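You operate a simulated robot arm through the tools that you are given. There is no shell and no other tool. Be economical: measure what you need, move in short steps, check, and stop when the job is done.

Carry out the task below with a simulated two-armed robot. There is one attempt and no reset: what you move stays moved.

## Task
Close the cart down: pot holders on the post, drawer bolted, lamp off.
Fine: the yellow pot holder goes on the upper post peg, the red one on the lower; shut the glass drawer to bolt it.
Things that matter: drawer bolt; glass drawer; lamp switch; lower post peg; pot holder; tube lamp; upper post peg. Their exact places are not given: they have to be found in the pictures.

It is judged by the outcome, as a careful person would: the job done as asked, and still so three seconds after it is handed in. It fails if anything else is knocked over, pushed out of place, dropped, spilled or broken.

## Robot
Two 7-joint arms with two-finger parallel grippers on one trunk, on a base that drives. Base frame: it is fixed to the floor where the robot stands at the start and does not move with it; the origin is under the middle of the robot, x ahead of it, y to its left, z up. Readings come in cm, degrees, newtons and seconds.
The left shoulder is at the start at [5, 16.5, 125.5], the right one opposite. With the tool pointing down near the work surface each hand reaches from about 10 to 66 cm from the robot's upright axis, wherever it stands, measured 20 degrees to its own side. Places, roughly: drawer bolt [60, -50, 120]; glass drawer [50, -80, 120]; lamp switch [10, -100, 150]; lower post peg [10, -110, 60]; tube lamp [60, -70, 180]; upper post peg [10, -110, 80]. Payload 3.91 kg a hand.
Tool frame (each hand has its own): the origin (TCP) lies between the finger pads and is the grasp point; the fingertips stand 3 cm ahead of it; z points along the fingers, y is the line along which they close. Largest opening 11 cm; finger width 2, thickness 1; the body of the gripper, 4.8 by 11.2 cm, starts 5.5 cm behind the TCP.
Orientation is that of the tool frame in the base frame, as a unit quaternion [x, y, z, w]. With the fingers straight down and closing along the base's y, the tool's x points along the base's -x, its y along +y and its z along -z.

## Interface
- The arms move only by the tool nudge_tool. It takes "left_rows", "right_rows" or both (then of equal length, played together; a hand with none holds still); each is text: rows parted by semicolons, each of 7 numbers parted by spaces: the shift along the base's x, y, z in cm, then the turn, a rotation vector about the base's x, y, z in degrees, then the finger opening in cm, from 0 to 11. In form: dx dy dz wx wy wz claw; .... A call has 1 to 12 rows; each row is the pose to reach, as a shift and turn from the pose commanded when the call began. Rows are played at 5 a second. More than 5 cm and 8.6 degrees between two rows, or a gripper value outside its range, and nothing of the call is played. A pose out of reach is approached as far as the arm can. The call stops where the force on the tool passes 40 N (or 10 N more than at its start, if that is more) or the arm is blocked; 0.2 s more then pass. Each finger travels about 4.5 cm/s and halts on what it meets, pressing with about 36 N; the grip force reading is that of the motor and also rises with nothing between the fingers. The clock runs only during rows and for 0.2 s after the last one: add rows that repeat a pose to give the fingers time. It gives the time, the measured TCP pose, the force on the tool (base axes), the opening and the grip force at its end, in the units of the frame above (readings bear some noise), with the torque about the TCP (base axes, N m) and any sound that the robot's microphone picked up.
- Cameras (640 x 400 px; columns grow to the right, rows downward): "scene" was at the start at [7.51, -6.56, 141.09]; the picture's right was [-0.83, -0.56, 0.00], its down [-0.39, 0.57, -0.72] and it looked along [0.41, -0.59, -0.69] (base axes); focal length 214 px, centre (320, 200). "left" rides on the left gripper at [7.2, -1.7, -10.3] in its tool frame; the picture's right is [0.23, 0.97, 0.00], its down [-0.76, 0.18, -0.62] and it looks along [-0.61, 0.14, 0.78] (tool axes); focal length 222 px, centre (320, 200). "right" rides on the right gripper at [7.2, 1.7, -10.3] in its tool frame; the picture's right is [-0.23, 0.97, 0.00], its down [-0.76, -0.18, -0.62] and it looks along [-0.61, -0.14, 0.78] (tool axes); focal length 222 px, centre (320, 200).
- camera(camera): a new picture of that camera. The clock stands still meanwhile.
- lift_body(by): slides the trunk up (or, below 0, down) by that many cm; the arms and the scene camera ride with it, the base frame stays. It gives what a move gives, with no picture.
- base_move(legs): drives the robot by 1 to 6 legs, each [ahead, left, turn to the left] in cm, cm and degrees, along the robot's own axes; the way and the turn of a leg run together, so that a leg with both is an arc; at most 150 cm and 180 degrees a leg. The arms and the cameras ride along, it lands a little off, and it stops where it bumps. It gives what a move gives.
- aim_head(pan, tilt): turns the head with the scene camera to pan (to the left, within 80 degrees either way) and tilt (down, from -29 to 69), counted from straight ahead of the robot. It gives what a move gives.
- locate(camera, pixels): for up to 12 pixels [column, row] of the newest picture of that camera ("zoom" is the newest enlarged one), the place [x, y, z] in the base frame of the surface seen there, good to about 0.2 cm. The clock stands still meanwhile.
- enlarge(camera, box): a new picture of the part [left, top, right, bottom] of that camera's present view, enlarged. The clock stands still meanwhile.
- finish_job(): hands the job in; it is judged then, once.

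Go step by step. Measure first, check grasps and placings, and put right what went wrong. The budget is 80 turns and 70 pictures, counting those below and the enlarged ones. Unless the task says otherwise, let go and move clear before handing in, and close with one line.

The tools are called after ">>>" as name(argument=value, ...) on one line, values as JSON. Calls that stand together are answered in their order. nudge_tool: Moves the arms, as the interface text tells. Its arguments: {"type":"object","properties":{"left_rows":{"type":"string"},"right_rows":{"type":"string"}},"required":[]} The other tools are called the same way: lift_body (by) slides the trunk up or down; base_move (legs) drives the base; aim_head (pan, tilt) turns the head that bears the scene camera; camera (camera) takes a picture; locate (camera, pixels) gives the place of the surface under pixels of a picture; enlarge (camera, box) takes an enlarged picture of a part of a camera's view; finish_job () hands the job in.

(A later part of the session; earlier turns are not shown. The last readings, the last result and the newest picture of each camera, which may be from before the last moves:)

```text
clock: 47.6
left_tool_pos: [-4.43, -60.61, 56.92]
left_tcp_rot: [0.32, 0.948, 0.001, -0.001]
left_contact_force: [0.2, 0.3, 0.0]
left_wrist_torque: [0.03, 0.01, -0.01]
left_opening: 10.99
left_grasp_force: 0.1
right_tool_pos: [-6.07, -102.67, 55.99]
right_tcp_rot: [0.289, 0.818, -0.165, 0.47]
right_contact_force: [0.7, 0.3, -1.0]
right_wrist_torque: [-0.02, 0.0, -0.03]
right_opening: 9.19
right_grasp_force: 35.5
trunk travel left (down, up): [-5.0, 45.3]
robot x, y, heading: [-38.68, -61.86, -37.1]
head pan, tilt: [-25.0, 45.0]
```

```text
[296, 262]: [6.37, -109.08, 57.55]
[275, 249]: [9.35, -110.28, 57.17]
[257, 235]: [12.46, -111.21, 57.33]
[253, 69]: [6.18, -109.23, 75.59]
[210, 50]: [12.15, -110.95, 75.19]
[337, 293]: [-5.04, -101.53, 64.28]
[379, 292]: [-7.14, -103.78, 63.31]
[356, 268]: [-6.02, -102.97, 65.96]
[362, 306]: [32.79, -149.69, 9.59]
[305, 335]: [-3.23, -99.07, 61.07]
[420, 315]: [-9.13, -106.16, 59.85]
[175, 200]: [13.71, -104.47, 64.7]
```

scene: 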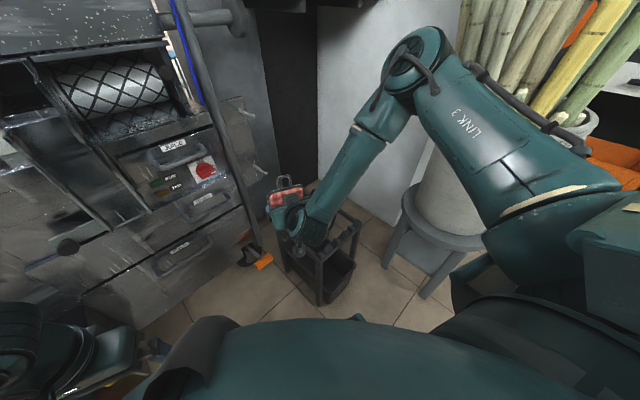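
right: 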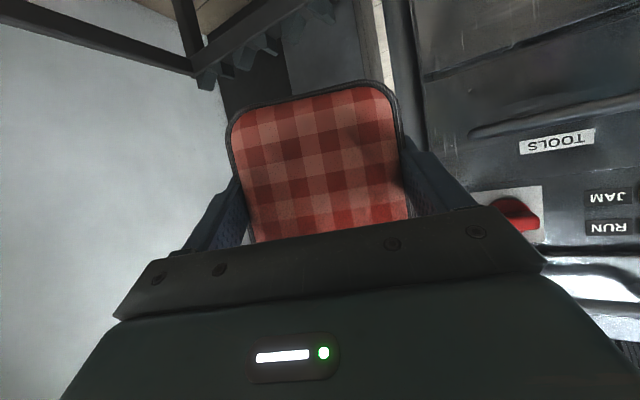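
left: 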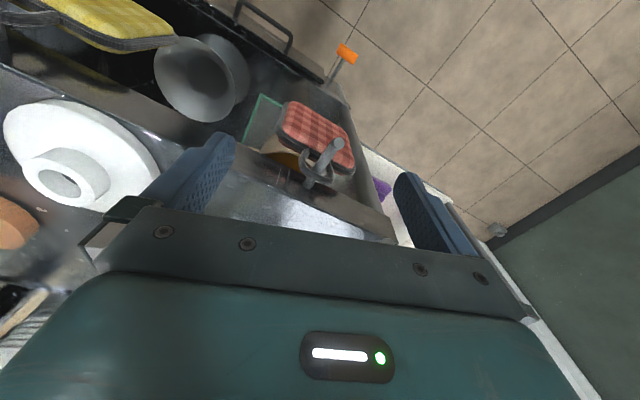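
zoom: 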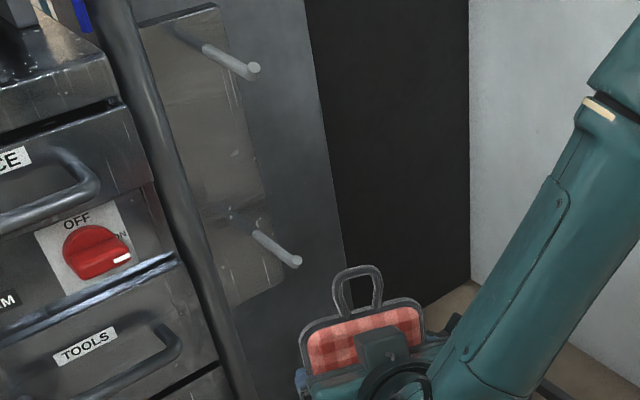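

Loop centre sits at TCP+~7.8 in height, directly over the TCP in plan. Drive 8 cm ahead, lower the trunk 5.

>>> base_move(legs=[[8, 0, 0]])

>>> lift_body(by=-5)

```text
clock: 48.7
left_tool_pos: [1.99, -65.59, 56.86]
left_tcp_rot: [0.321, 0.947, 0.0, 0.0]
left_contact_force: [0.9, 0.0, 0.0]
left_wrist_torque: [0.03, -0.01, 0.0]
left_opening: 11.01
left_grasp_force: 0.1
right_tool_pos: [0.3, -107.65, 55.91]
right_tcp_rot: [0.288, 0.817, -0.166, 0.47]
right_contact_force: [0.7, 0.6, -0.8]
right_wrist_torque: [-0.01, -0.03, 0.02]
right_opening: 9.16
right_grasp_force: 35.5
trunk travel left (down, up): [-5.0, 45.3]
robot x, y, heading: [-32.32, -66.82, -37.3]
head pan, tilt: [-25.0, 45.0]
```

```text
clock: 49.6
left_tool_pos: [1.89, -65.54, 51.8]
left_tcp_rot: [0.32, 0.948, 0.0, 0.0]
left_contact_force: [-0.1, -0.9, 0.0]
left_wrist_torque: [-0.04, -0.02, 0.01]
left_opening: 11.05
left_grasp_force: 0.0
right_tool_pos: [0.33, -107.68, 51.04]
right_tcp_rot: [0.288, 0.817, -0.165, 0.471]
right_contact_force: [-0.2, -0.4, -0.4]
right_wrist_torque: [-0.02, -0.01, 0.02]
right_opening: 9.16
right_grasp_force: 35.5
trunk travel left (down, up): [0.0, 50.3]
robot x, y, heading: [-32.14, -66.53, -37.2]
head pan, tilt: [-25.0, 45.0]
```

>>> nudge_tool(right_rows="1.8 -0.4 -0.5 0 0 0 7;3.6 -0.8 -1.6 0 0 0 7;3.6 -0.8 -1.6 0 0 0 7")

>>> enlarge(camera="scene", box=[225, 95, 321, 215])

```text
clock: 50.4
left_tool_pos: [1.97, -65.48, 51.78]
left_tcp_rot: [0.321, 0.947, 0.001, -0.001]
left_contact_force: [0.6, 0.3, -0.5]
left_wrist_torque: [0.01, 0.03, 0.01]
left_opening: 11.0
left_grasp_force: 0.1
right_tool_pos: [3.95, -108.46, 49.3]
right_tcp_rot: [0.289, 0.817, -0.166, 0.47]
right_contact_force: [0.6, 0.2, -1.0]
right_wrist_torque: [0.0, -0.01, -0.02]
right_opening: 9.14
right_grasp_force: 36.3
trunk travel left (down, up): [0.0, 50.3]
robot x, y, heading: [-32.32, -66.77, -37.2]
head pan, tilt: [-25.0, 45.0]
```

```text
3.33 times, centred on (273, 155) of scene
```

zoom: 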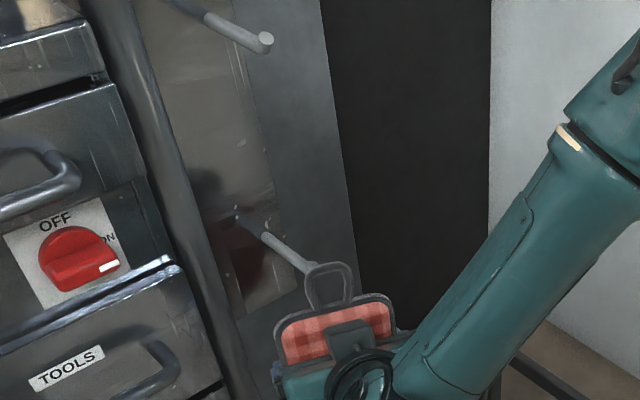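

>>> locate(camera="zoom", pixels=[[308, 290], [349, 285], [327, 264], [329, 303], [302, 262], [312, 268], [285, 330], [385, 305]])

>>> enlarge(camera="scene", box=[260, 160, 290, 190])

```text
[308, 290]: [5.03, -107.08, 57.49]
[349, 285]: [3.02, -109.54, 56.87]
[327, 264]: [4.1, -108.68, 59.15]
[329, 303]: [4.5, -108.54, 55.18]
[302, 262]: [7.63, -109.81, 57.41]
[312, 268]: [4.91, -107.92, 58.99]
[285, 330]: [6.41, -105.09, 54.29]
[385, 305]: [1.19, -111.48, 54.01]
```

```text
13.33 times, centred on (275, 175) of scene
```

zoom: 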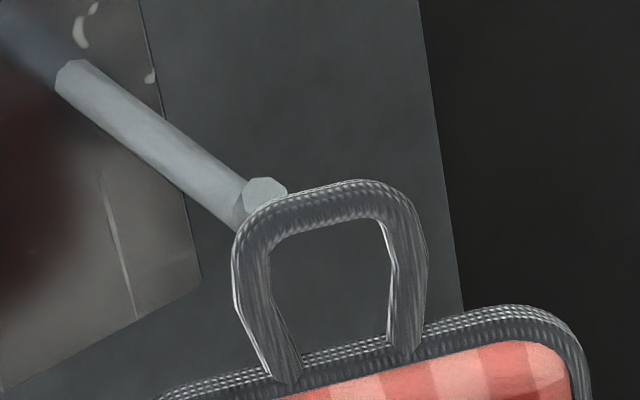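

The opening spans z 55.3–58.7 around the peg's 57.4, and its line in plan coincides with the peg axis. Slide on 4 cm along the peg.

>>> nudge_tool(right_rows="0 0 0.3 0 0 0 7;1.3 -0.4 0.3 0 0 0 7;2.6 -0.8 0.3 0 0 0 7;4 -1.2 0.3 0 0 0 7;4 -1.2 0.3 0 0 0 7")

>>> enlarge(camera="scene", box=[245, 145, 301, 195])

```text
clock: 51.6
left_tool_pos: [2.11, -65.55, 51.91]
left_tcp_rot: [0.321, 0.947, 0.001, -0.001]
left_contact_force: [0.7, 0.1, 0.4]
left_wrist_torque: [-0.03, -0.02, -0.01]
left_opening: 11.01
left_grasp_force: 0.1
right_tool_pos: [7.96, -109.71, 49.63]
right_tcp_rot: [0.287, 0.818, -0.164, 0.471]
right_contact_force: [-0.4, -0.2, -0.6]
right_wrist_torque: [0.01, 0.02, -0.02]
right_opening: 9.17
right_grasp_force: 36.0
trunk travel left (down, up): [0.0, 50.3]
robot x, y, heading: [-32.18, -66.85, -37.3]
head pan, tilt: [-25.0, 45.0]
```

```text
8.00 times, centred on (273, 170) of scene
```

zoom: 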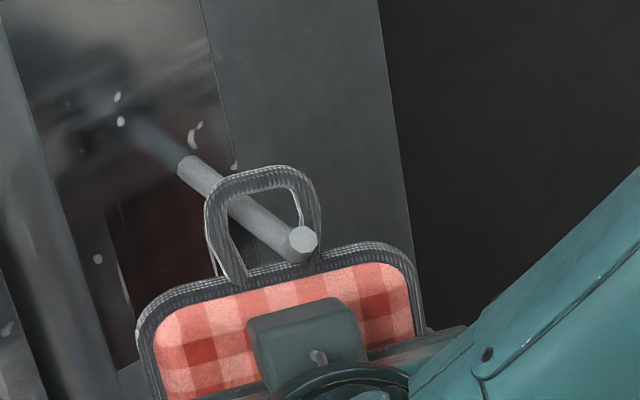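

The peg passes through the loop. Slide 1 cm more, lower to rest, then open slightly.

>>> nudge_tool(right_rows="0.5 -0.15 0 0 0 0 7;1 -0.3 0 0 0 0 7;1 -0.3 -0.6 0 0 0 7;1 -0.3 -1 0 0 0 7;1 -0.3 -1 0 0 0 7")

```text
clock: 52.8
left_tool_pos: [1.99, -65.54, 51.87]
left_tcp_rot: [0.32, 0.947, 0.0, -0.001]
left_contact_force: [0.6, 0.5, -0.2]
left_wrist_torque: [-0.03, -0.03, 0.01]
left_opening: 11.0
left_grasp_force: 0.0
right_tool_pos: [8.95, -110.04, 48.64]
right_tcp_rot: [0.288, 0.818, -0.165, 0.47]
right_contact_force: [-0.8, 0.7, -0.3]
right_wrist_torque: [0.01, 0.03, -0.01]
right_opening: 9.19
right_grasp_force: 36.2
trunk travel left (down, up): [0.0, 50.3]
robot x, y, heading: [-32.1, -66.83, -37.4]
head pan, tilt: [-25.0, 45.0]
```

>>> nudge_tool(right_rows="0 0 -0.2 0 0 0 9.6;0 0 -0.2 0 0 0 10;0 0 -0.2 0 0 0 10.2;0 0 -0.2 0 0 0 10.2")

>>> enlarge(camera="scene", box=[245, 145, 301, 195])

>>> camera(camera="right")

```text
clock: 53.8
left_tool_pos: [2.01, -65.57, 51.88]
left_tcp_rot: [0.319, 0.948, 0.0, 0.0]
left_contact_force: [-0.6, 0.6, -0.5]
left_wrist_torque: [-0.04, 0.0, 0.02]
left_opening: 10.99
left_grasp_force: 0.1
right_tool_pos: [8.86, -110.19, 48.65]
right_tcp_rot: [0.29, 0.817, -0.167, 0.47]
right_contact_force: [-11.2, -6.5, 7.8]
right_wrist_torque: [0.16, -0.27, 0.02]
right_opening: 9.52
right_grasp_force: 0.0
trunk travel left (down, up): [0.0, 50.3]
robot x, y, heading: [-32.64, -66.81, -37.0]
head pan, tilt: [-25.0, 45.0]
```

```text
8.00 times, centred on (273, 170) of scene
```

zoom: 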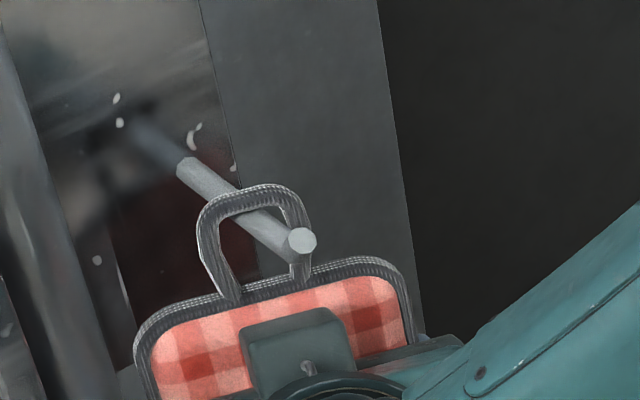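

```text
39 pictures are left
```

right: 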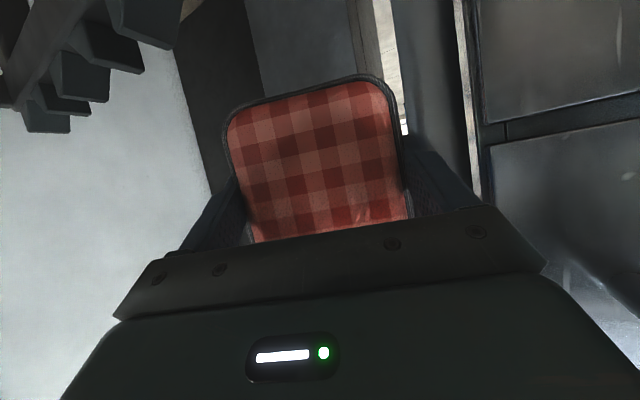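

The left finger touches the post as it opens (force ~13 N), but the plate is loose at 9.5. I'll ease back and right while keeping a modest opening.

>>> nudge_tool(right_rows="-0.8 0.3 0.2 0 0 0 9.7;-1.5 0.7 0.2 0 0 0 10;-2.3 1.4 0.2 0 0 0 10.2;-2.3 1.4 0.2 0 0 0 10.2")

>>> enlarge(camera="scene", box=[245, 145, 301, 195])

```text
clock: 54.8
left_tool_pos: [2.12, -65.56, 51.9]
left_tcp_rot: [0.32, 0.947, 0.0, -0.001]
left_contact_force: [0.1, -0.5, -0.6]
left_wrist_torque: [0.01, 0.0, 0.0]
left_opening: 10.97
left_grasp_force: 0.0
right_tool_pos: [6.63, -108.48, 48.51]
right_tcp_rot: [0.288, 0.818, -0.164, 0.47]
right_contact_force: [0.1, 0.2, -0.1]
right_wrist_torque: [-0.02, -0.03, 0.02]
right_opening: 10.2
right_grasp_force: 0.1
trunk travel left (down, up): [0.0, 50.3]
robot x, y, heading: [-32.35, -66.59, -37.4]
head pan, tilt: [-25.0, 45.0]
```

```text
8.00 times, centred on (273, 170) of scene
```

zoom: 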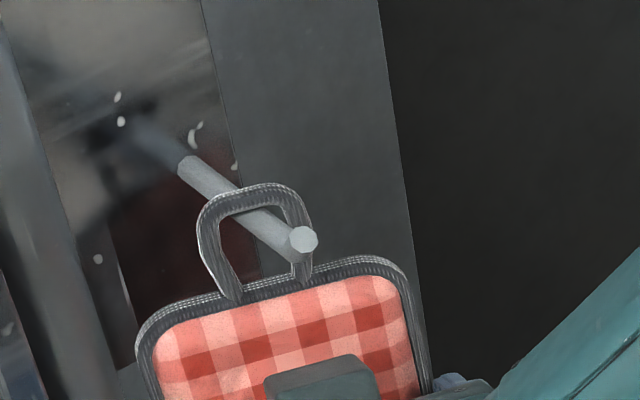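

The red holder hangs by itself. Back the hand off fully.

>>> nudge_tool(right_rows="-3.2 2.4 0 0 0 0 10.2;-6.4 4.8 0.5 0 0 0 11;-8 6 1 0 0 0 11")

>>> enlarge(camera="scene", box=[225, 95, 321, 215])

```text
clock: 55.6
left_tool_pos: [1.92, -65.54, 51.88]
left_tcp_rot: [0.32, 0.948, 0.0, -0.001]
left_contact_force: [-0.1, 0.1, 0.4]
left_wrist_torque: [0.01, 0.01, -0.02]
left_opening: 11.03
left_grasp_force: 0.1
right_tool_pos: [-1.44, -102.53, 49.75]
right_tcp_rot: [0.288, 0.818, -0.164, 0.471]
right_contact_force: [0.3, 0.0, 0.4]
right_wrist_torque: [-0.01, 0.01, -0.04]
right_opening: 10.99
right_grasp_force: 0.0
trunk travel left (down, up): [0.0, 50.3]
robot x, y, heading: [-32.24, -67.11, -37.5]
head pan, tilt: [-25.0, 45.0]
```

```text
3.33 times, centred on (273, 155) of scene
```

zoom: 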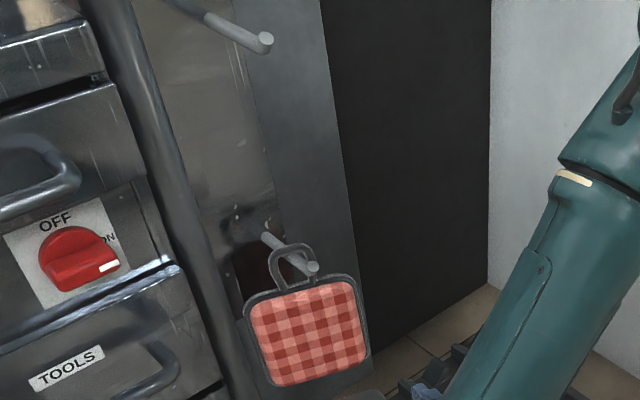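

Red is properly hung on the lower peg. Back out, realign to the cart and go to the yellow holder.

>>> base_move(legs=[[-24, 0, 0], [0, 0, 19.4], [0, 66.4, 0]])

>>> lift_body(by=34.3)

>>> camera(camera="right")

```text
clock: 61.7
left_tool_pos: [1.62, 23.23, 51.78]
left_tcp_rot: [0.16, 0.987, 0.0, -0.001]
left_contact_force: [1.0, -0.1, 0.2]
left_wrist_torque: [0.01, -0.02, 0.0]
left_opening: 11.02
left_grasp_force: 0.1
right_tool_pos: [10.39, -13.02, 49.69]
right_tcp_rot: [0.15, 0.854, -0.086, 0.491]
right_contact_force: [0.0, -0.5, 0.5]
right_wrist_torque: [0.0, -0.01, 0.03]
right_opening: 10.99
right_grasp_force: 0.0
trunk travel left (down, up): [0.0, 50.3]
robot x, y, heading: [-30.83, 10.89, -18.3]
head pan, tilt: [-25.0, 45.0]
```

```text
clock: 65.1
left_tool_pos: [1.53, 23.23, 85.96]
left_tcp_rot: [0.159, 0.987, 0.0, 0.0]
left_contact_force: [0.8, -0.2, -0.3]
left_wrist_torque: [-0.01, -0.03, 0.0]
left_opening: 11.0
left_grasp_force: 0.0
right_tool_pos: [10.44, -12.95, 84.16]
right_tcp_rot: [0.151, 0.854, -0.086, 0.491]
right_contact_force: [-0.1, -0.5, 0.0]
right_wrist_torque: [0.0, 0.0, -0.04]
right_opening: 11.0
right_grasp_force: 0.0
trunk travel left (down, up): [-34.3, 16.0]
robot x, y, heading: [-30.36, 11.06, -18.4]
head pan, tilt: [-25.0, 45.0]
```

```text
36 pictures are left
```

right: 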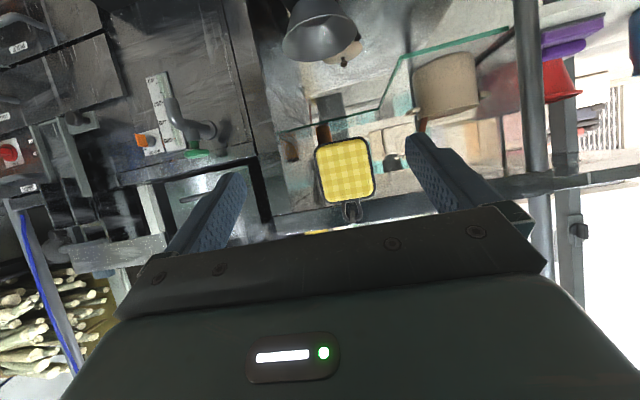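

>>> locate(camera="right", pixels=[[317, 175], [373, 165], [345, 170], [345, 140], [345, 200], [354, 212], [368, 185], [320, 190]])

```text
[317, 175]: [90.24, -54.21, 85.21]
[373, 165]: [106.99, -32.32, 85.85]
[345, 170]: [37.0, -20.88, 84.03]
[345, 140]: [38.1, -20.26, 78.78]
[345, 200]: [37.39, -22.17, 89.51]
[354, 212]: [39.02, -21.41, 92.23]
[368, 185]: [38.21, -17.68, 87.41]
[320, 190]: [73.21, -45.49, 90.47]
```

Yellow centre is ~[37.4,-21.2,84.2]. Drive 18 cm ahead to the standoff and recheck.

>>> base_move(legs=[[18.2, 0.6, 0]])

>>> camera(camera="right")

>>> locate(camera="right", pixels=[[320, 130], [285, 150], [360, 150], [320, 100], [320, 160], [320, 190]])

```text
clock: 66.6
left_tool_pos: [19.0, 18.07, 86.18]
left_tcp_rot: [0.158, 0.987, 0.0, 0.0]
left_contact_force: [0.4, 0.6, 0.1]
left_wrist_torque: [-0.01, 0.02, 0.06]
left_opening: 11.0
left_grasp_force: 0.0
right_tool_pos: [27.78, -18.1, 84.01]
right_tcp_rot: [0.148, 0.854, -0.084, 0.491]
right_contact_force: [0.3, -0.7, -1.0]
right_wrist_torque: [-0.02, -0.01, -0.04]
right_opening: 11.05
right_grasp_force: 0.1
trunk travel left (down, up): [-34.3, 16.0]
robot x, y, heading: [-12.84, 5.74, -18.3]
head pan, tilt: [-25.0, 45.0]
```

```text
35 pictures are left
```

right: 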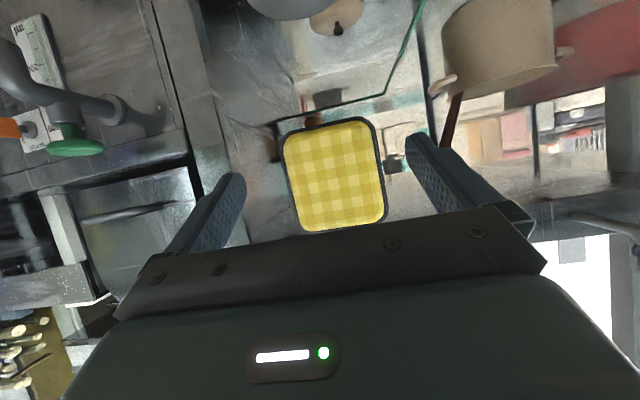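

```text
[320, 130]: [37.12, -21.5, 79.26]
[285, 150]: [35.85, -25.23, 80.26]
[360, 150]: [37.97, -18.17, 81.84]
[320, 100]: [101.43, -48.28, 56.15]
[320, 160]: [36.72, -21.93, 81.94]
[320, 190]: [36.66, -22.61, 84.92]
```

Plate edges at [35.9,-25.2] and ≈[38.5,-16.4], so centre y≈-20.9. Advance 9.3 cm (slightly shallower grip this time).

>>> nudge_tool(right_rows="3 -0.9 0 0 0 0 11;6 -1.8 0 0 0 0 11;8.9 -2.6 0 0 0 0 11;8.9 -2.6 0 0 0 0 11")

>>> camera(camera="right")

```text
clock: 67.6
left_tool_pos: [18.88, 18.1, 86.0]
left_tcp_rot: [0.158, 0.987, 0.0, -0.001]
left_contact_force: [0.1, -0.8, 0.4]
left_wrist_torque: [-0.03, 0.04, 0.0]
left_opening: 10.99
left_grasp_force: 0.0
right_tool_pos: [36.58, -20.67, 84.17]
right_tcp_rot: [0.149, 0.854, -0.085, 0.491]
right_contact_force: [-0.5, -1.1, 0.7]
right_wrist_torque: [0.02, 0.04, 0.0]
right_opening: 11.0
right_grasp_force: 0.1
trunk travel left (down, up): [-34.3, 16.0]
robot x, y, heading: [-13.19, 5.97, -18.3]
head pan, tilt: [-25.0, 45.0]
```

```text
34 pictures are left
```

right: 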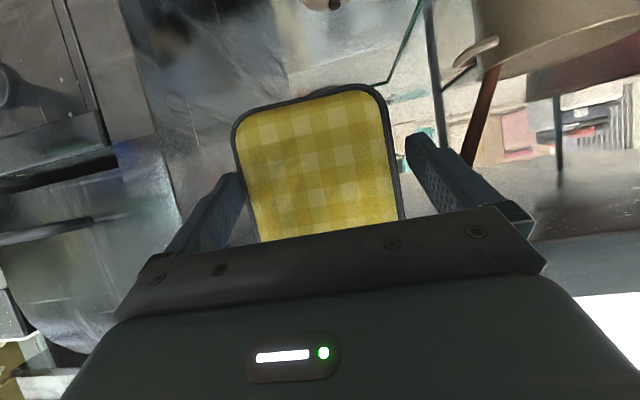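

The plate is ~0.4 cm toward the image left; nudge right and close.

>>> nudge_tool(right_rows="-0.1 -0.35 0 0 0 0 11;-0.1 -0.35 0 0 0 0 7;-0.1 -0.35 0 0 0 0 7;-0.1 -0.35 0 0 0 0 7;-0.1 -0.35 0 0 0 0 7")

>>> nudge_tool(right_rows="0 0 0.7 0 0 0 7;-2.4 0.8 0.7 0 0 0 7;-4.8 1.55 0.7 0 0 0 7;-8 2.6 0.7 0 0 0 7;-11 3.6 0.7 0 0 0 7;-11 3.6 0.7 0 0 0 7")

>>> camera(camera="right")

```text
clock: 68.8
left_tool_pos: [18.92, 18.08, 86.15]
left_tcp_rot: [0.159, 0.987, 0.0, 0.0]
left_contact_force: [-0.3, 0.4, 0.5]
left_wrist_torque: [0.0, 0.01, 0.0]
left_opening: 11.0
left_grasp_force: 0.1
right_tool_pos: [36.52, -21.11, 84.11]
right_tcp_rot: [0.149, 0.854, -0.085, 0.492]
right_contact_force: [0.8, -0.9, 0.7]
right_wrist_torque: [0.05, 0.03, -0.03]
right_opening: 9.19
right_grasp_force: 36.3
trunk travel left (down, up): [-34.3, 16.0]
robot x, y, heading: [-13.58, 5.69, -18.6]
head pan, tilt: [-25.0, 45.0]
```

```text
clock: 70.2
left_tool_pos: [18.74, 18.01, 86.15]
left_tcp_rot: [0.159, 0.987, 0.0, -0.001]
left_contact_force: [0.0, -0.3, 0.3]
left_wrist_torque: [0.02, -0.02, -0.01]
left_opening: 11.0
left_grasp_force: 0.0
right_tool_pos: [25.72, -17.65, 84.75]
right_tcp_rot: [0.15, 0.854, -0.086, 0.491]
right_contact_force: [-1.0, 0.0, -0.8]
right_wrist_torque: [0.0, 0.01, 0.01]
right_opening: 9.16
right_grasp_force: 36.2
trunk travel left (down, up): [-34.3, 16.0]
robot x, y, heading: [-13.07, 5.9, -18.5]
head pan, tilt: [-25.0, 45.0]
```

```text
33 pictures are left
```

right: 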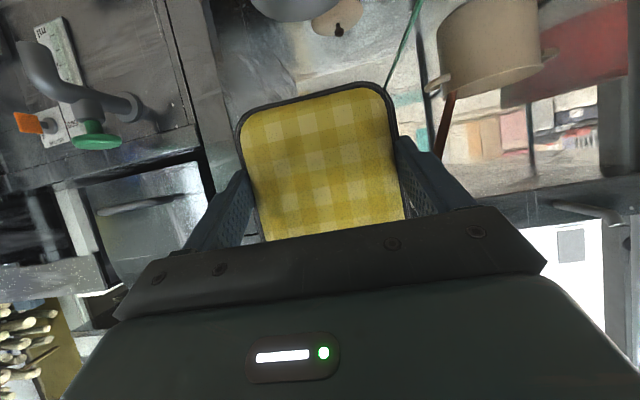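

Yellow is held. Drive back to the post with the same approach and lower the trunk to the upper-peg height.

>>> base_move(legs=[[-14.7, 0, 0], [0, -73.5, 0], [0, 0, -18.8]])

>>> lift_body(by=-15)

>>> nudge_tool(right_rows="2.8 -2.1 0 0 0 0 7;5.6 -4.2 0 0 0 0 7;5.6 -4.2 0 0 0 0 7")

>>> camera(camera="scene")

```text
clock: 76.2
left_tool_pos: [-16.07, -57.47, 86.26]
left_tcp_rot: [0.319, 0.948, 0.0, 0.0]
left_contact_force: [-0.2, 0.0, 0.4]
left_wrist_torque: [-0.02, 0.0, 0.02]
left_opening: 10.99
left_grasp_force: 0.1
right_tool_pos: [-21.02, -93.23, 84.84]
right_tcp_rot: [0.287, 0.818, -0.164, 0.471]
right_contact_force: [-1.0, 0.3, -0.7]
right_wrist_torque: [-0.01, -0.02, 0.03]
right_opening: 9.19
right_grasp_force: 35.9
trunk travel left (down, up): [-34.3, 16.0]
robot x, y, heading: [-50.18, -58.6, -37.2]
head pan, tilt: [-25.0, 45.0]
```

```text
clock: 77.9
left_tool_pos: [-16.14, -57.45, 71.08]
left_tcp_rot: [0.318, 0.948, 0.0, -0.001]
left_contact_force: [-0.3, 0.3, 0.1]
left_wrist_torque: [0.04, -0.01, -0.02]
left_opening: 11.0
left_grasp_force: 0.1
right_tool_pos: [-21.09, -93.23, 69.95]
right_tcp_rot: [0.286, 0.819, -0.163, 0.471]
right_contact_force: [0.3, 0.7, -0.8]
right_wrist_torque: [0.01, -0.04, 0.01]
right_opening: 9.18
right_grasp_force: 35.7
trunk travel left (down, up): [-19.3, 31.0]
robot x, y, heading: [-50.56, -58.6, -37.2]
head pan, tilt: [-25.0, 45.0]
```

```text
clock: 78.7
left_tool_pos: [-16.04, -57.38, 71.02]
left_tcp_rot: [0.318, 0.948, 0.0, 0.0]
left_contact_force: [-0.4, 0.8, -0.6]
left_wrist_torque: [-0.03, 0.0, 0.01]
left_opening: 11.0
left_grasp_force: 0.0
right_tool_pos: [-15.45, -97.58, 69.67]
right_tcp_rot: [0.288, 0.818, -0.165, 0.47]
right_contact_force: [0.6, -0.2, 0.1]
right_wrist_torque: [0.01, 0.03, -0.03]
right_opening: 9.17
right_grasp_force: 35.6
trunk travel left (down, up): [-19.3, 31.0]
robot x, y, heading: [-49.99, -59.26, -37.3]
head pan, tilt: [-25.0, 45.0]
```

```text
32 pictures are left
```

scene: 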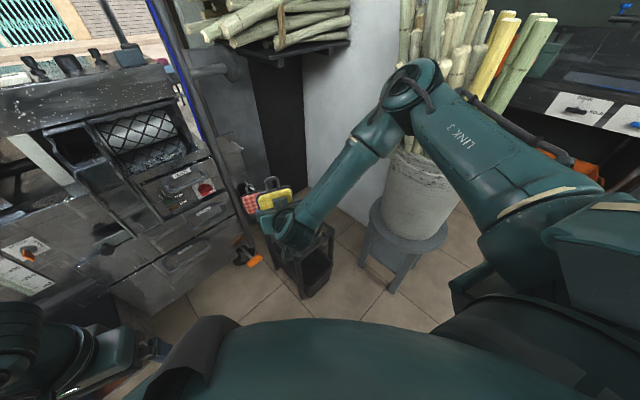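

Landed a bit short; drive 16 ahead, 2 left.

>>> base_move(legs=[[16, 2.2, 0]])

>>> enlarge(camera="scene", box=[220, 80, 332, 220])

```text
clock: 80.1
left_tool_pos: [-1.8, -65.47, 71.12]
left_tcp_rot: [0.317, 0.948, 0.001, -0.001]
left_contact_force: [-1.4, 0.4, -0.1]
left_wrist_torque: [0.0, -0.02, 0.02]
left_opening: 10.99
left_grasp_force: 0.0
right_tool_pos: [-1.44, -105.55, 69.85]
right_tcp_rot: [0.287, 0.818, -0.164, 0.47]
right_contact_force: [0.2, 0.1, -0.2]
right_wrist_torque: [-0.03, 0.01, -0.02]
right_opening: 9.19
right_grasp_force: 36.3
trunk travel left (down, up): [-19.3, 31.0]
robot x, y, heading: [-36.71, -66.41, -37.1]
head pan, tilt: [-25.0, 45.0]
```

```text
2.86 times, centred on (276, 150) of scene
```

zoom: 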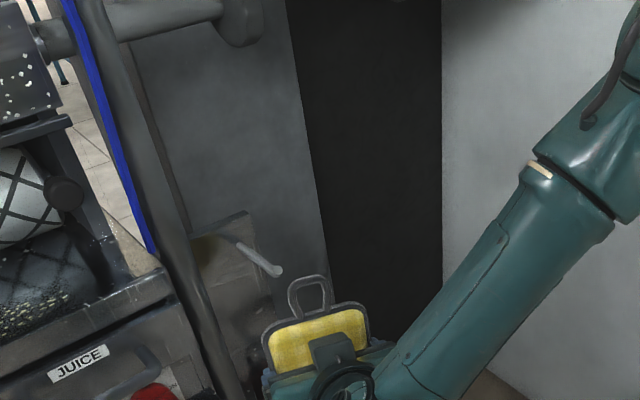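

>>> locate(camera="zoom", pixels=[[291, 303], [328, 296], [310, 278], [276, 271], [245, 252], [313, 312], [270, 335], [366, 312]])

```text
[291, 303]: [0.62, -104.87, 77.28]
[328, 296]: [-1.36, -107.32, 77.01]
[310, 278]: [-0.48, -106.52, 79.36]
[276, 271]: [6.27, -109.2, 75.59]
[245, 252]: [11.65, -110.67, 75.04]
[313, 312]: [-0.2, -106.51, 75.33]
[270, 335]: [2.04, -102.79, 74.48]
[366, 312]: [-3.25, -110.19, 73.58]
```

Loop centre is at [-0.4,-106.1], ~1 cm left of the peg line; opening is TCP+5.7..9. Align 2.5 cm ahead of the tip.

>>> nudge_tool(right_rows="0.5 -0.6 -2 0 0 0 7;2.4 -1.5 -2 0 0 0 7;4.3 -2.36 -2 0 0 0 7;4.3 -2.36 -2 0 0 0 7")

>>> enlarge(camera="scene", box=[240, 145, 304, 205])

```text
clock: 81.1
left_tool_pos: [-1.97, -65.48, 71.17]
left_tcp_rot: [0.318, 0.948, 0.0, -0.001]
left_contact_force: [-0.7, 0.6, -0.2]
left_wrist_torque: [0.01, -0.04, 0.02]
left_opening: 11.0
left_grasp_force: 0.0
right_tool_pos: [2.87, -107.98, 67.66]
right_tcp_rot: [0.286, 0.818, -0.164, 0.471]
right_contact_force: [-0.3, 0.6, 0.3]
right_wrist_torque: [-0.01, 0.02, 0.0]
right_opening: 9.17
right_grasp_force: 35.6
trunk travel left (down, up): [-19.3, 31.0]
robot x, y, heading: [-36.55, -66.35, -37.2]
head pan, tilt: [-25.0, 45.0]
```

```text
6.67 times, centred on (272, 175) of scene
```

zoom: 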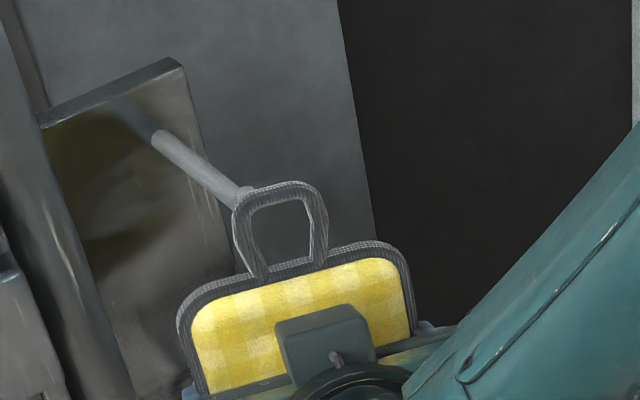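

Same relation as with the red one. Slide on ~4.6 cm along the peg.

>>> nudge_tool(right_rows="1.3 -0.4 0.2 0 0 0 7;2.6 -0.8 0.2 0 0 0 7;4 -1.2 0.2 0 0 0 7;4.6 -1.4 0.2 0 0 0 7;4.6 -1.4 0.2 0 0 0 7")

>>> enlarge(camera="scene", box=[240, 145, 304, 205])

```text
clock: 82.3
left_tool_pos: [-1.92, -65.41, 71.07]
left_tcp_rot: [0.318, 0.948, 0.001, 0.0]
left_contact_force: [0.6, -0.2, -0.3]
left_wrist_torque: [-0.01, -0.01, 0.01]
left_opening: 10.96
left_grasp_force: 0.1
right_tool_pos: [7.42, -109.31, 67.94]
right_tcp_rot: [0.286, 0.819, -0.163, 0.471]
right_contact_force: [0.5, 0.9, -1.1]
right_wrist_torque: [0.0, 0.01, 0.04]
right_opening: 9.17
right_grasp_force: 35.5
trunk travel left (down, up): [-19.3, 31.0]
robot x, y, heading: [-36.23, -66.71, -37.2]
head pan, tilt: [-25.0, 45.0]
```

```text
6.67 times, centred on (272, 175) of scene
```

zoom: 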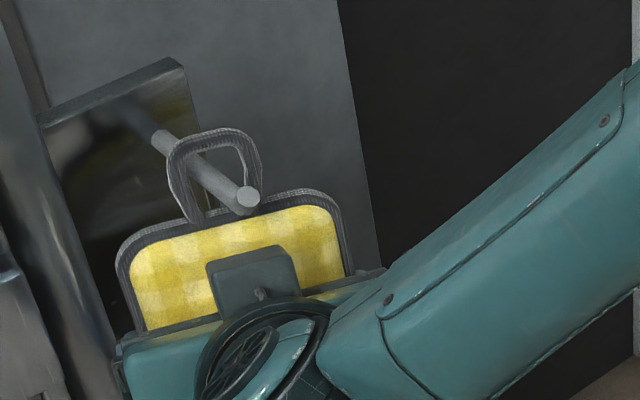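

Peg is through the loop (tip at (248,198)). Lower onto the peg, then open gently.

>>> nudge_tool(right_rows="0 0 -0.6 0 0 0 7;0 0 -1.2 0 0 0 7;0 0 -1.2 0 0 0 9.5;0 0 -1.2 0 0 0 10;0 0 -1.2 0 0 0 10")

>>> enlarge(camera="scene", box=[240, 145, 304, 205])

```text
clock: 83.5
left_tool_pos: [-1.94, -65.38, 71.26]
left_tcp_rot: [0.318, 0.948, 0.0, -0.001]
left_contact_force: [0.0, 0.6, 0.4]
left_wrist_torque: [0.0, -0.02, 0.01]
left_opening: 11.0
left_grasp_force: 0.1
right_tool_pos: [7.5, -109.38, 66.63]
right_tcp_rot: [0.287, 0.818, -0.164, 0.47]
right_contact_force: [-0.8, 1.0, 0.3]
right_wrist_torque: [-0.01, 0.0, 0.0]
right_opening: 10.04
right_grasp_force: 0.1
trunk travel left (down, up): [-19.3, 31.0]
robot x, y, heading: [-35.94, -67.02, -37.1]
head pan, tilt: [-25.0, 45.0]
```

```text
6.67 times, centred on (272, 175) of scene
```

zoom: 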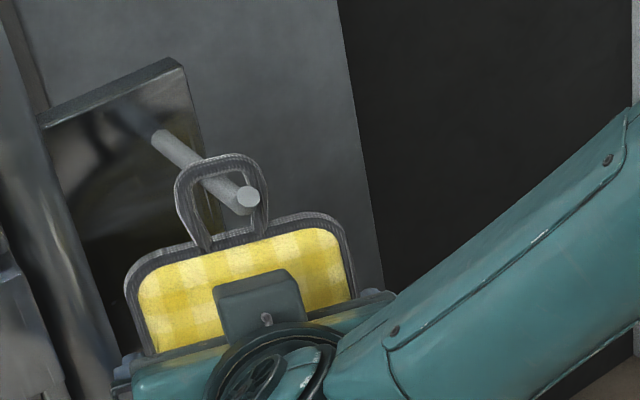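

It hangs on the peg. Retreat straight back along the hand's axis.

>>> nudge_tool(right_rows="-1.6 1.2 0 0 0 0 10.2;-4 3 0 0 0 0 10.4;-7.2 5.4 0 0 0 0 11;-10 7.5 0 0 0 0 11")

>>> enlarge(camera="scene", box=[220, 120, 332, 260])

```text
clock: 84.5
left_tool_pos: [-1.89, -65.36, 71.16]
left_tcp_rot: [0.318, 0.948, 0.0, -0.001]
left_contact_force: [0.0, -0.4, -0.1]
left_wrist_torque: [0.0, 0.0, 0.05]
left_opening: 10.99
left_grasp_force: 0.1
right_tool_pos: [-2.7, -101.88, 66.76]
right_tcp_rot: [0.287, 0.818, -0.164, 0.47]
right_contact_force: [0.8, 0.9, -0.1]
right_wrist_torque: [0.02, 0.0, -0.02]
right_opening: 10.98
right_grasp_force: 0.1
trunk travel left (down, up): [-19.3, 31.0]
robot x, y, heading: [-36.03, -66.92, -37.2]
head pan, tilt: [-25.0, 45.0]
```

```text
2.86 times, centred on (276, 190) of scene
```

zoom: 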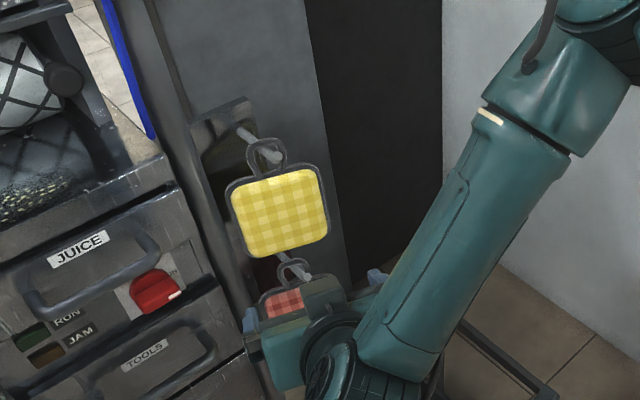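

Both holders hang on their pegs. Now back away to open space and raise the trunk for the drawer and the switch.

>>> base_move(legs=[[-15, 0, 0], [0, 25, 0], [0, 0, 20]])

>>> lift_body(by=31)

>>> aim_head(pan=-15, tilt=15)

>>> camera(camera="scene")

```text
clock: 88.4
left_tool_pos: [-1.2, -24.53, 71.14]
left_tcp_rot: [0.147, 0.989, 0.0, -0.002]
left_contact_force: [0.0, -0.6, 0.1]
left_wrist_torque: [0.03, 0.02, 0.01]
left_opening: 11.02
left_grasp_force: 0.1
right_tool_pos: [10.71, -59.02, 66.62]
right_tcp_rot: [0.139, 0.856, -0.079, 0.491]
right_contact_force: [0.7, 0.4, -1.1]
right_wrist_torque: [-0.01, 0.01, -0.01]
right_opening: 11.0
right_grasp_force: 0.1
trunk travel left (down, up): [-19.3, 31.0]
robot x, y, heading: [-32.93, -37.66, -16.8]
head pan, tilt: [-25.0, 45.0]
```

```text
clock: 91.5
left_tool_pos: [-1.28, -24.51, 102.06]
left_tcp_rot: [0.147, 0.989, 0.0, -0.001]
left_contact_force: [-0.1, 0.8, 0.4]
left_wrist_torque: [0.01, -0.01, -0.02]
left_opening: 11.02
left_grasp_force: 0.0
right_tool_pos: [10.75, -59.0, 97.61]
right_tcp_rot: [0.139, 0.856, -0.079, 0.492]
right_contact_force: [0.5, 0.5, 0.1]
right_wrist_torque: [0.0, 0.02, 0.02]
right_opening: 11.0
right_grasp_force: 0.0
trunk travel left (down, up): [-50.3, 0.0]
robot x, y, heading: [-33.08, -37.58, -17.0]
head pan, tilt: [-25.0, 45.0]
```

```text
clock: 92.5
left_tool_pos: [-1.2, -24.62, 102.05]
left_tcp_rot: [0.147, 0.989, 0.0, 0.0]
left_contact_force: [0.0, -0.2, -0.9]
left_wrist_torque: [-0.03, -0.03, 0.02]
left_opening: 10.99
left_grasp_force: 0.2
right_tool_pos: [10.76, -58.97, 97.57]
right_tcp_rot: [0.139, 0.855, -0.08, 0.493]
right_contact_force: [0.0, 0.7, -0.4]
right_wrist_torque: [-0.01, 0.03, 0.01]
right_opening: 11.01
right_grasp_force: 0.0
trunk travel left (down, up): [-50.3, 0.0]
robot x, y, heading: [-32.9, -37.57, -16.7]
head pan, tilt: [-15.0, 15.0]
```

```text
26 pictures are left
```

scene: 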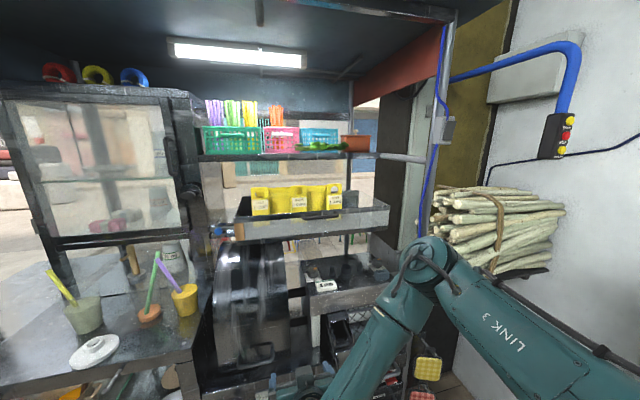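

The drawer is at (315,215), bolt near (222,230). Enlarge to understand its motion and bolt.

>>> enlarge(camera="scene", box=[190, 170, 400, 260])

>>> locate(camera="zoom", pixels=[[145, 200], [600, 115], [145, 160], [600, 160], [375, 200], [375, 160], [425, 120], [85, 190], [110, 180], [560, 215], [470, 195], [130, 165]])

```text
3.05 times, centred on (295, 215) of scene
```

zoom: 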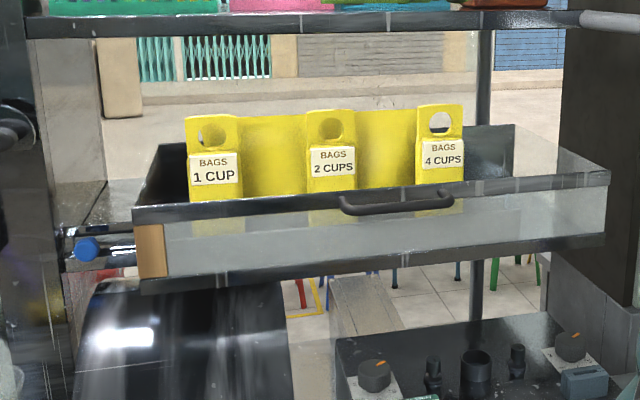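

```text
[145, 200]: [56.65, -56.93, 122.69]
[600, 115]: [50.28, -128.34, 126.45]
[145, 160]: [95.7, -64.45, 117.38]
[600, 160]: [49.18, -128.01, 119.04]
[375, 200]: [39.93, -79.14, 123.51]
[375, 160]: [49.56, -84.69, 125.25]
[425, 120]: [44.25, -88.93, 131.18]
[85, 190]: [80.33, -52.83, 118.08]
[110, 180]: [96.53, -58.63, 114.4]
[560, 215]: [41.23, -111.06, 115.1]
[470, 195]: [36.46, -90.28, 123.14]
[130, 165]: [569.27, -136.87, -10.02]
```

>>> locate(camera="zoom", pixels=[[150, 250], [150, 285], [150, 212], [300, 205], [250, 240], [375, 270], [450, 225], [580, 185], [600, 225], [88, 250], [60, 250], [120, 250]])

>>> enlarge(camera="scene", box=[195, 205, 265, 265])

```text
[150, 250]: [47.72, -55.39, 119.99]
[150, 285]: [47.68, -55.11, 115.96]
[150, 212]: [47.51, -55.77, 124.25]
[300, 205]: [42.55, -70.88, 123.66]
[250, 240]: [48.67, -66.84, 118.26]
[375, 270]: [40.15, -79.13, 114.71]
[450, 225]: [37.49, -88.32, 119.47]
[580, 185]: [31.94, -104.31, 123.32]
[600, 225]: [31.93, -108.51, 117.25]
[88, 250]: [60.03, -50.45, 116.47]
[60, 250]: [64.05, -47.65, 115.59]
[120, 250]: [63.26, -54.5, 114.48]
```

```text
6.67 times, centred on (230, 235) of scene
```

zoom: 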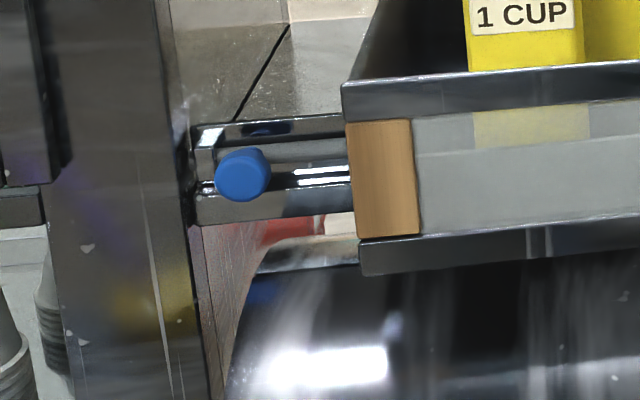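

The drawer front runs from [47.6,-55.5] to [31.5,-106], z 115–124, and closes along (0.95,-0.30). First the switch with the right arm: raise the hand with closed fingers.

>>> nudge_tool(right_rows="-0.9 -1.3 4.2 0 0 0 5;-1.8 -2.7 8.4 0 0 0 0;-2.7 -4 12.6 0 0 0 0;-3.6 -5.3 16.8 0 0 0 0;-4.5 -6.7 21 0 0 0 0;-5.4 -8 25.2 0 0 0 0;-6.3 -9.3 29.4 0 0 0 0;-7.2 -10.7 33.6 0 0 0 0;-8.1 -12 37.8 0 0 0 0;-9 -13.3 42 0 0 0 0;-9.9 -14.7 46.2 0 0 0 0;-10.7 -16 50 0 0 0 0")

>>> nudge_tool(right_rows="0 -4 2 0 0 -6 0;0 -8 4 0 0 -12 0;0 -12 7 0 0 -18 0;0 -12 7 0 0 -18 0")

>>> aim_head(pan=-30, tilt=5)

>>> camera(camera="scene")

```text
clock: 95.1
left_tool_pos: [-1.25, -24.53, 102.19]
left_tcp_rot: [0.147, 0.989, 0.0, 0.0]
left_contact_force: [0.3, -0.6, 0.4]
left_wrist_torque: [-0.04, -0.01, 0.0]
left_opening: 11.01
left_grasp_force: 0.0
right_tool_pos: [-0.17, -75.31, 147.61]
right_tcp_rot: [0.138, 0.856, -0.078, 0.491]
right_contact_force: [1.1, 0.1, 0.7]
right_wrist_torque: [0.01, 0.01, 0.01]
right_opening: 0.03
right_grasp_force: 36.3
trunk travel left (down, up): [-50.3, 0.0]
robot x, y, heading: [-33.08, -37.9, -16.9]
head pan, tilt: [-15.0, 15.0]
```

```text
clock: 96.1
left_tool_pos: [-1.17, -24.6, 102.16]
left_tcp_rot: [0.147, 0.989, 0.0, -0.001]
left_contact_force: [1.0, -0.3, 0.7]
left_wrist_torque: [-0.03, -0.01, 0.02]
left_opening: 11.01
left_grasp_force: 0.1
right_tool_pos: [-0.11, -87.25, 154.76]
right_tcp_rot: [0.271, 0.823, -0.156, 0.474]
right_contact_force: [0.3, 0.2, 0.2]
right_wrist_torque: [0.01, 0.03, 0.0]
right_opening: 0.0
right_grasp_force: 36.0
trunk travel left (down, up): [-50.3, 0.0]
robot x, y, heading: [-33.23, -37.54, -17.2]
head pan, tilt: [-15.0, 15.0]
```

```text
clock: 96.8
left_tool_pos: [-1.23, -24.46, 102.12]
left_tcp_rot: [0.148, 0.989, 0.0, -0.001]
left_contact_force: [-0.6, 0.0, 0.0]
left_wrist_torque: [0.03, 0.0, 0.05]
left_opening: 11.0
left_grasp_force: 0.0
right_tool_pos: [0.11, -87.12, 154.58]
right_tcp_rot: [0.271, 0.824, -0.155, 0.473]
right_contact_force: [0.2, -0.8, 1.1]
right_wrist_torque: [-0.02, 0.06, -0.02]
right_opening: 0.0
right_grasp_force: 36.3
trunk travel left (down, up): [-50.3, 0.0]
robot x, y, heading: [-33.17, -37.66, -16.8]
head pan, tilt: [-30.0, 5.0]
```

```text
23 pictures are left
```

scene: 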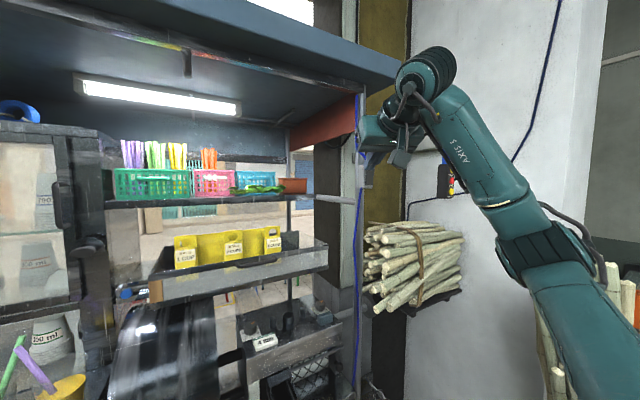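

The hand is near the switch; check the elbow's distance to the canes and see the switch closely.

>>> locate(camera="scene", pixels=[[545, 235], [600, 300], [560, 380], [610, 285], [625, 290], [370, 125], [365, 170], [380, 75], [447, 180], [425, 70]])

>>> enlarge(camera="scene", box=[335, 100, 445, 200])

>>> camera(camera="right")

```text
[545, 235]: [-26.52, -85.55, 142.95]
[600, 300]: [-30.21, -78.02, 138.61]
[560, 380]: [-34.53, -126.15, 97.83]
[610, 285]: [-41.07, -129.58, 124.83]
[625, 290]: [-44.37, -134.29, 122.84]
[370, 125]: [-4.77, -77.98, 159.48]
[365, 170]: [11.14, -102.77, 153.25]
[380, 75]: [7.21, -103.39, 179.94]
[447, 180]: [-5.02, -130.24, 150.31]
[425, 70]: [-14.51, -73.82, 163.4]
```

```text
4.00 times, centred on (390, 150) of scene
```

zoom: 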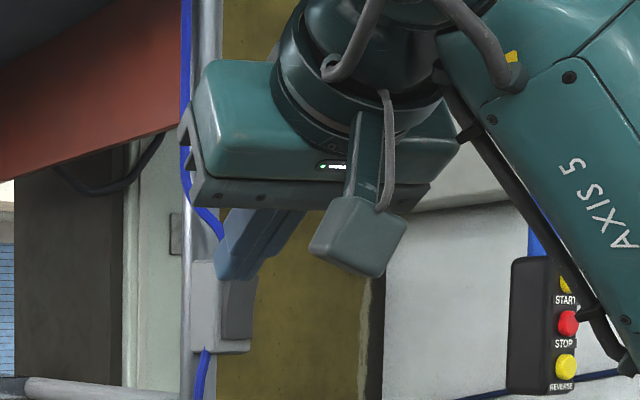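

```text
21 pictures are left
```

right: 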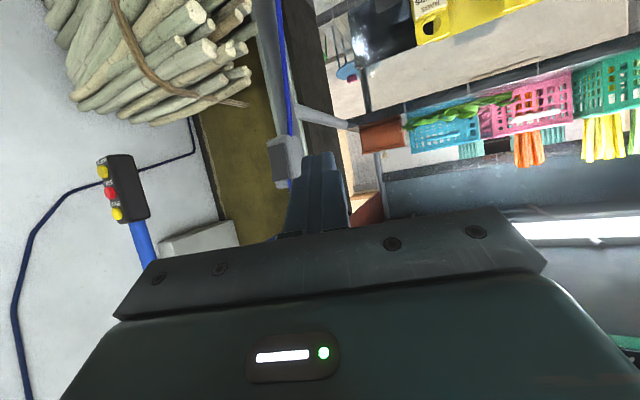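

>>> enlarge(camera="right", box=[250, 120, 314, 200])

>>> locate(camera="right", pixels=[[273, 145], [282, 145], [275, 160], [284, 160], [278, 175], [286, 175], [293, 160]])

```text
5.00 times, centred on (282, 160) of right
```

zoom: 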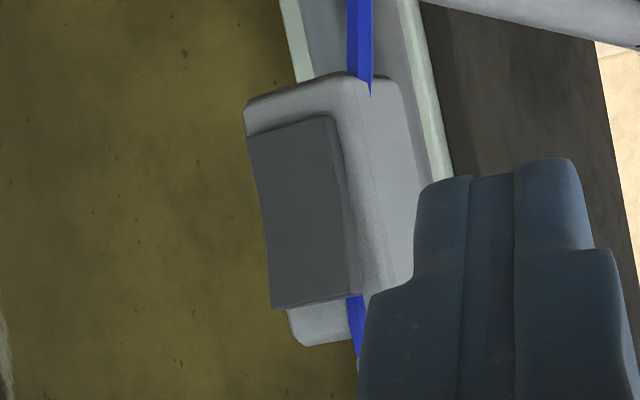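

```text
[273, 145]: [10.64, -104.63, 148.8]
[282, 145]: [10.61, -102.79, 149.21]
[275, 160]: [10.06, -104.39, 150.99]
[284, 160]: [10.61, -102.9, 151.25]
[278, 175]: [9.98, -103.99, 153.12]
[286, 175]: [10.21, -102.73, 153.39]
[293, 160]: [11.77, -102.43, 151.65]
```

Top of the rocker stands out at x≈10.0, z≈153. Move the fingertip to 4 cm in front of it.

>>> nudge_tool(right_rows="0.9 -4 -0.3 0 0 0 0;1.8 -8 -0.6 0 0 0 0;2.7 -11 -1 0 0 0 0;3.6 -13.2 -1 0 0 0 0;3.6 -13.2 -1 0 0 0 0")

>>> camera(camera="right")

```text
clock: 98.0
left_tool_pos: [-1.29, -24.47, 102.24]
left_tcp_rot: [0.147, 0.989, 0.0, -0.001]
left_contact_force: [-0.6, -0.2, 0.0]
left_wrist_torque: [0.01, 0.02, 0.01]
left_opening: 11.0
left_grasp_force: 0.1
right_tool_pos: [3.5, -100.22, 153.78]
right_tcp_rot: [0.271, 0.824, -0.155, 0.474]
right_contact_force: [-0.1, 0.3, -0.7]
right_wrist_torque: [0.0, 0.0, 0.03]
right_opening: 0.01
right_grasp_force: 35.9
trunk travel left (down, up): [-50.3, 0.0]
robot x, y, heading: [-33.25, -37.45, -16.7]
head pan, tilt: [-30.0, 5.0]
```

```text
19 pictures are left
```

right: 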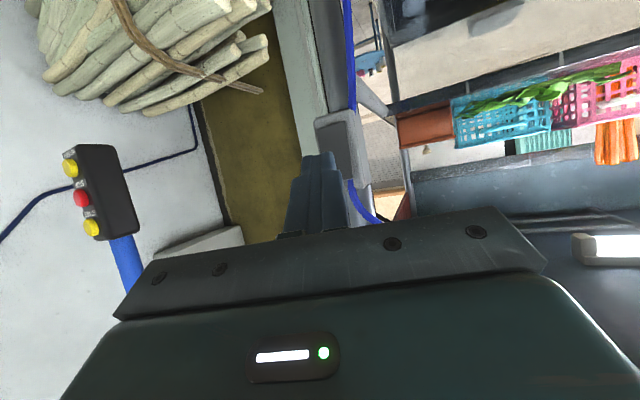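

Push along the rocker's normal in small steps.

>>> nudge_tool(right_rows="1.5 -0.5 0 0 0 0 0;3 -1.1 0 0 0 0 0;3.6 -1.3 0 0 0 0 0;4.1 -1.5 0 0 0 0 0;4.5 -1.6 0 0 0 0 0;4.9 -1.8 0 0 0 0 0")

>>> camera(camera="scene")

```text
clock: 99.5
left_tool_pos: [-1.47, -24.37, 102.15]
left_tcp_rot: [0.148, 0.989, 0.0, 0.001]
left_contact_force: [0.4, -0.4, 0.2]
left_wrist_torque: [0.02, -0.01, 0.0]
left_opening: 11.0
left_grasp_force: 0.0
right_tool_pos: [7.53, -101.7, 153.79]
right_tcp_rot: [0.272, 0.826, -0.153, 0.469]
right_contact_force: [-19.3, 12.7, -3.2]
right_wrist_torque: [0.14, 0.22, 0.19]
right_opening: 0.0
right_grasp_force: 36.0
trunk travel left (down, up): [-50.3, 0.0]
robot x, y, heading: [-32.92, -37.7, -16.9]
head pan, tilt: [-30.0, 5.0]
stopped in row 6 (right hand): the force on the tool passed its limit (the readings are from after the stop); the commanded pose is now the measured one
```

```text
18 pictures are left
```

scene: 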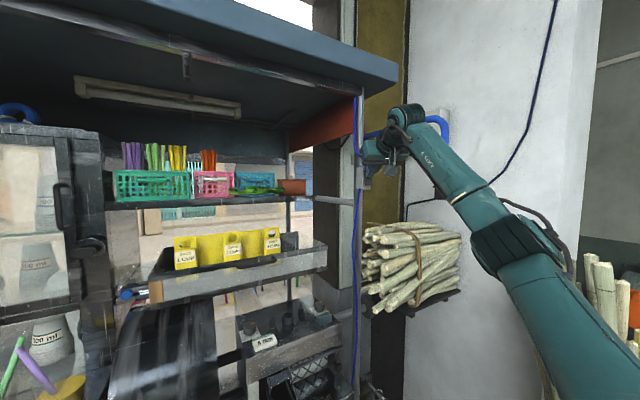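

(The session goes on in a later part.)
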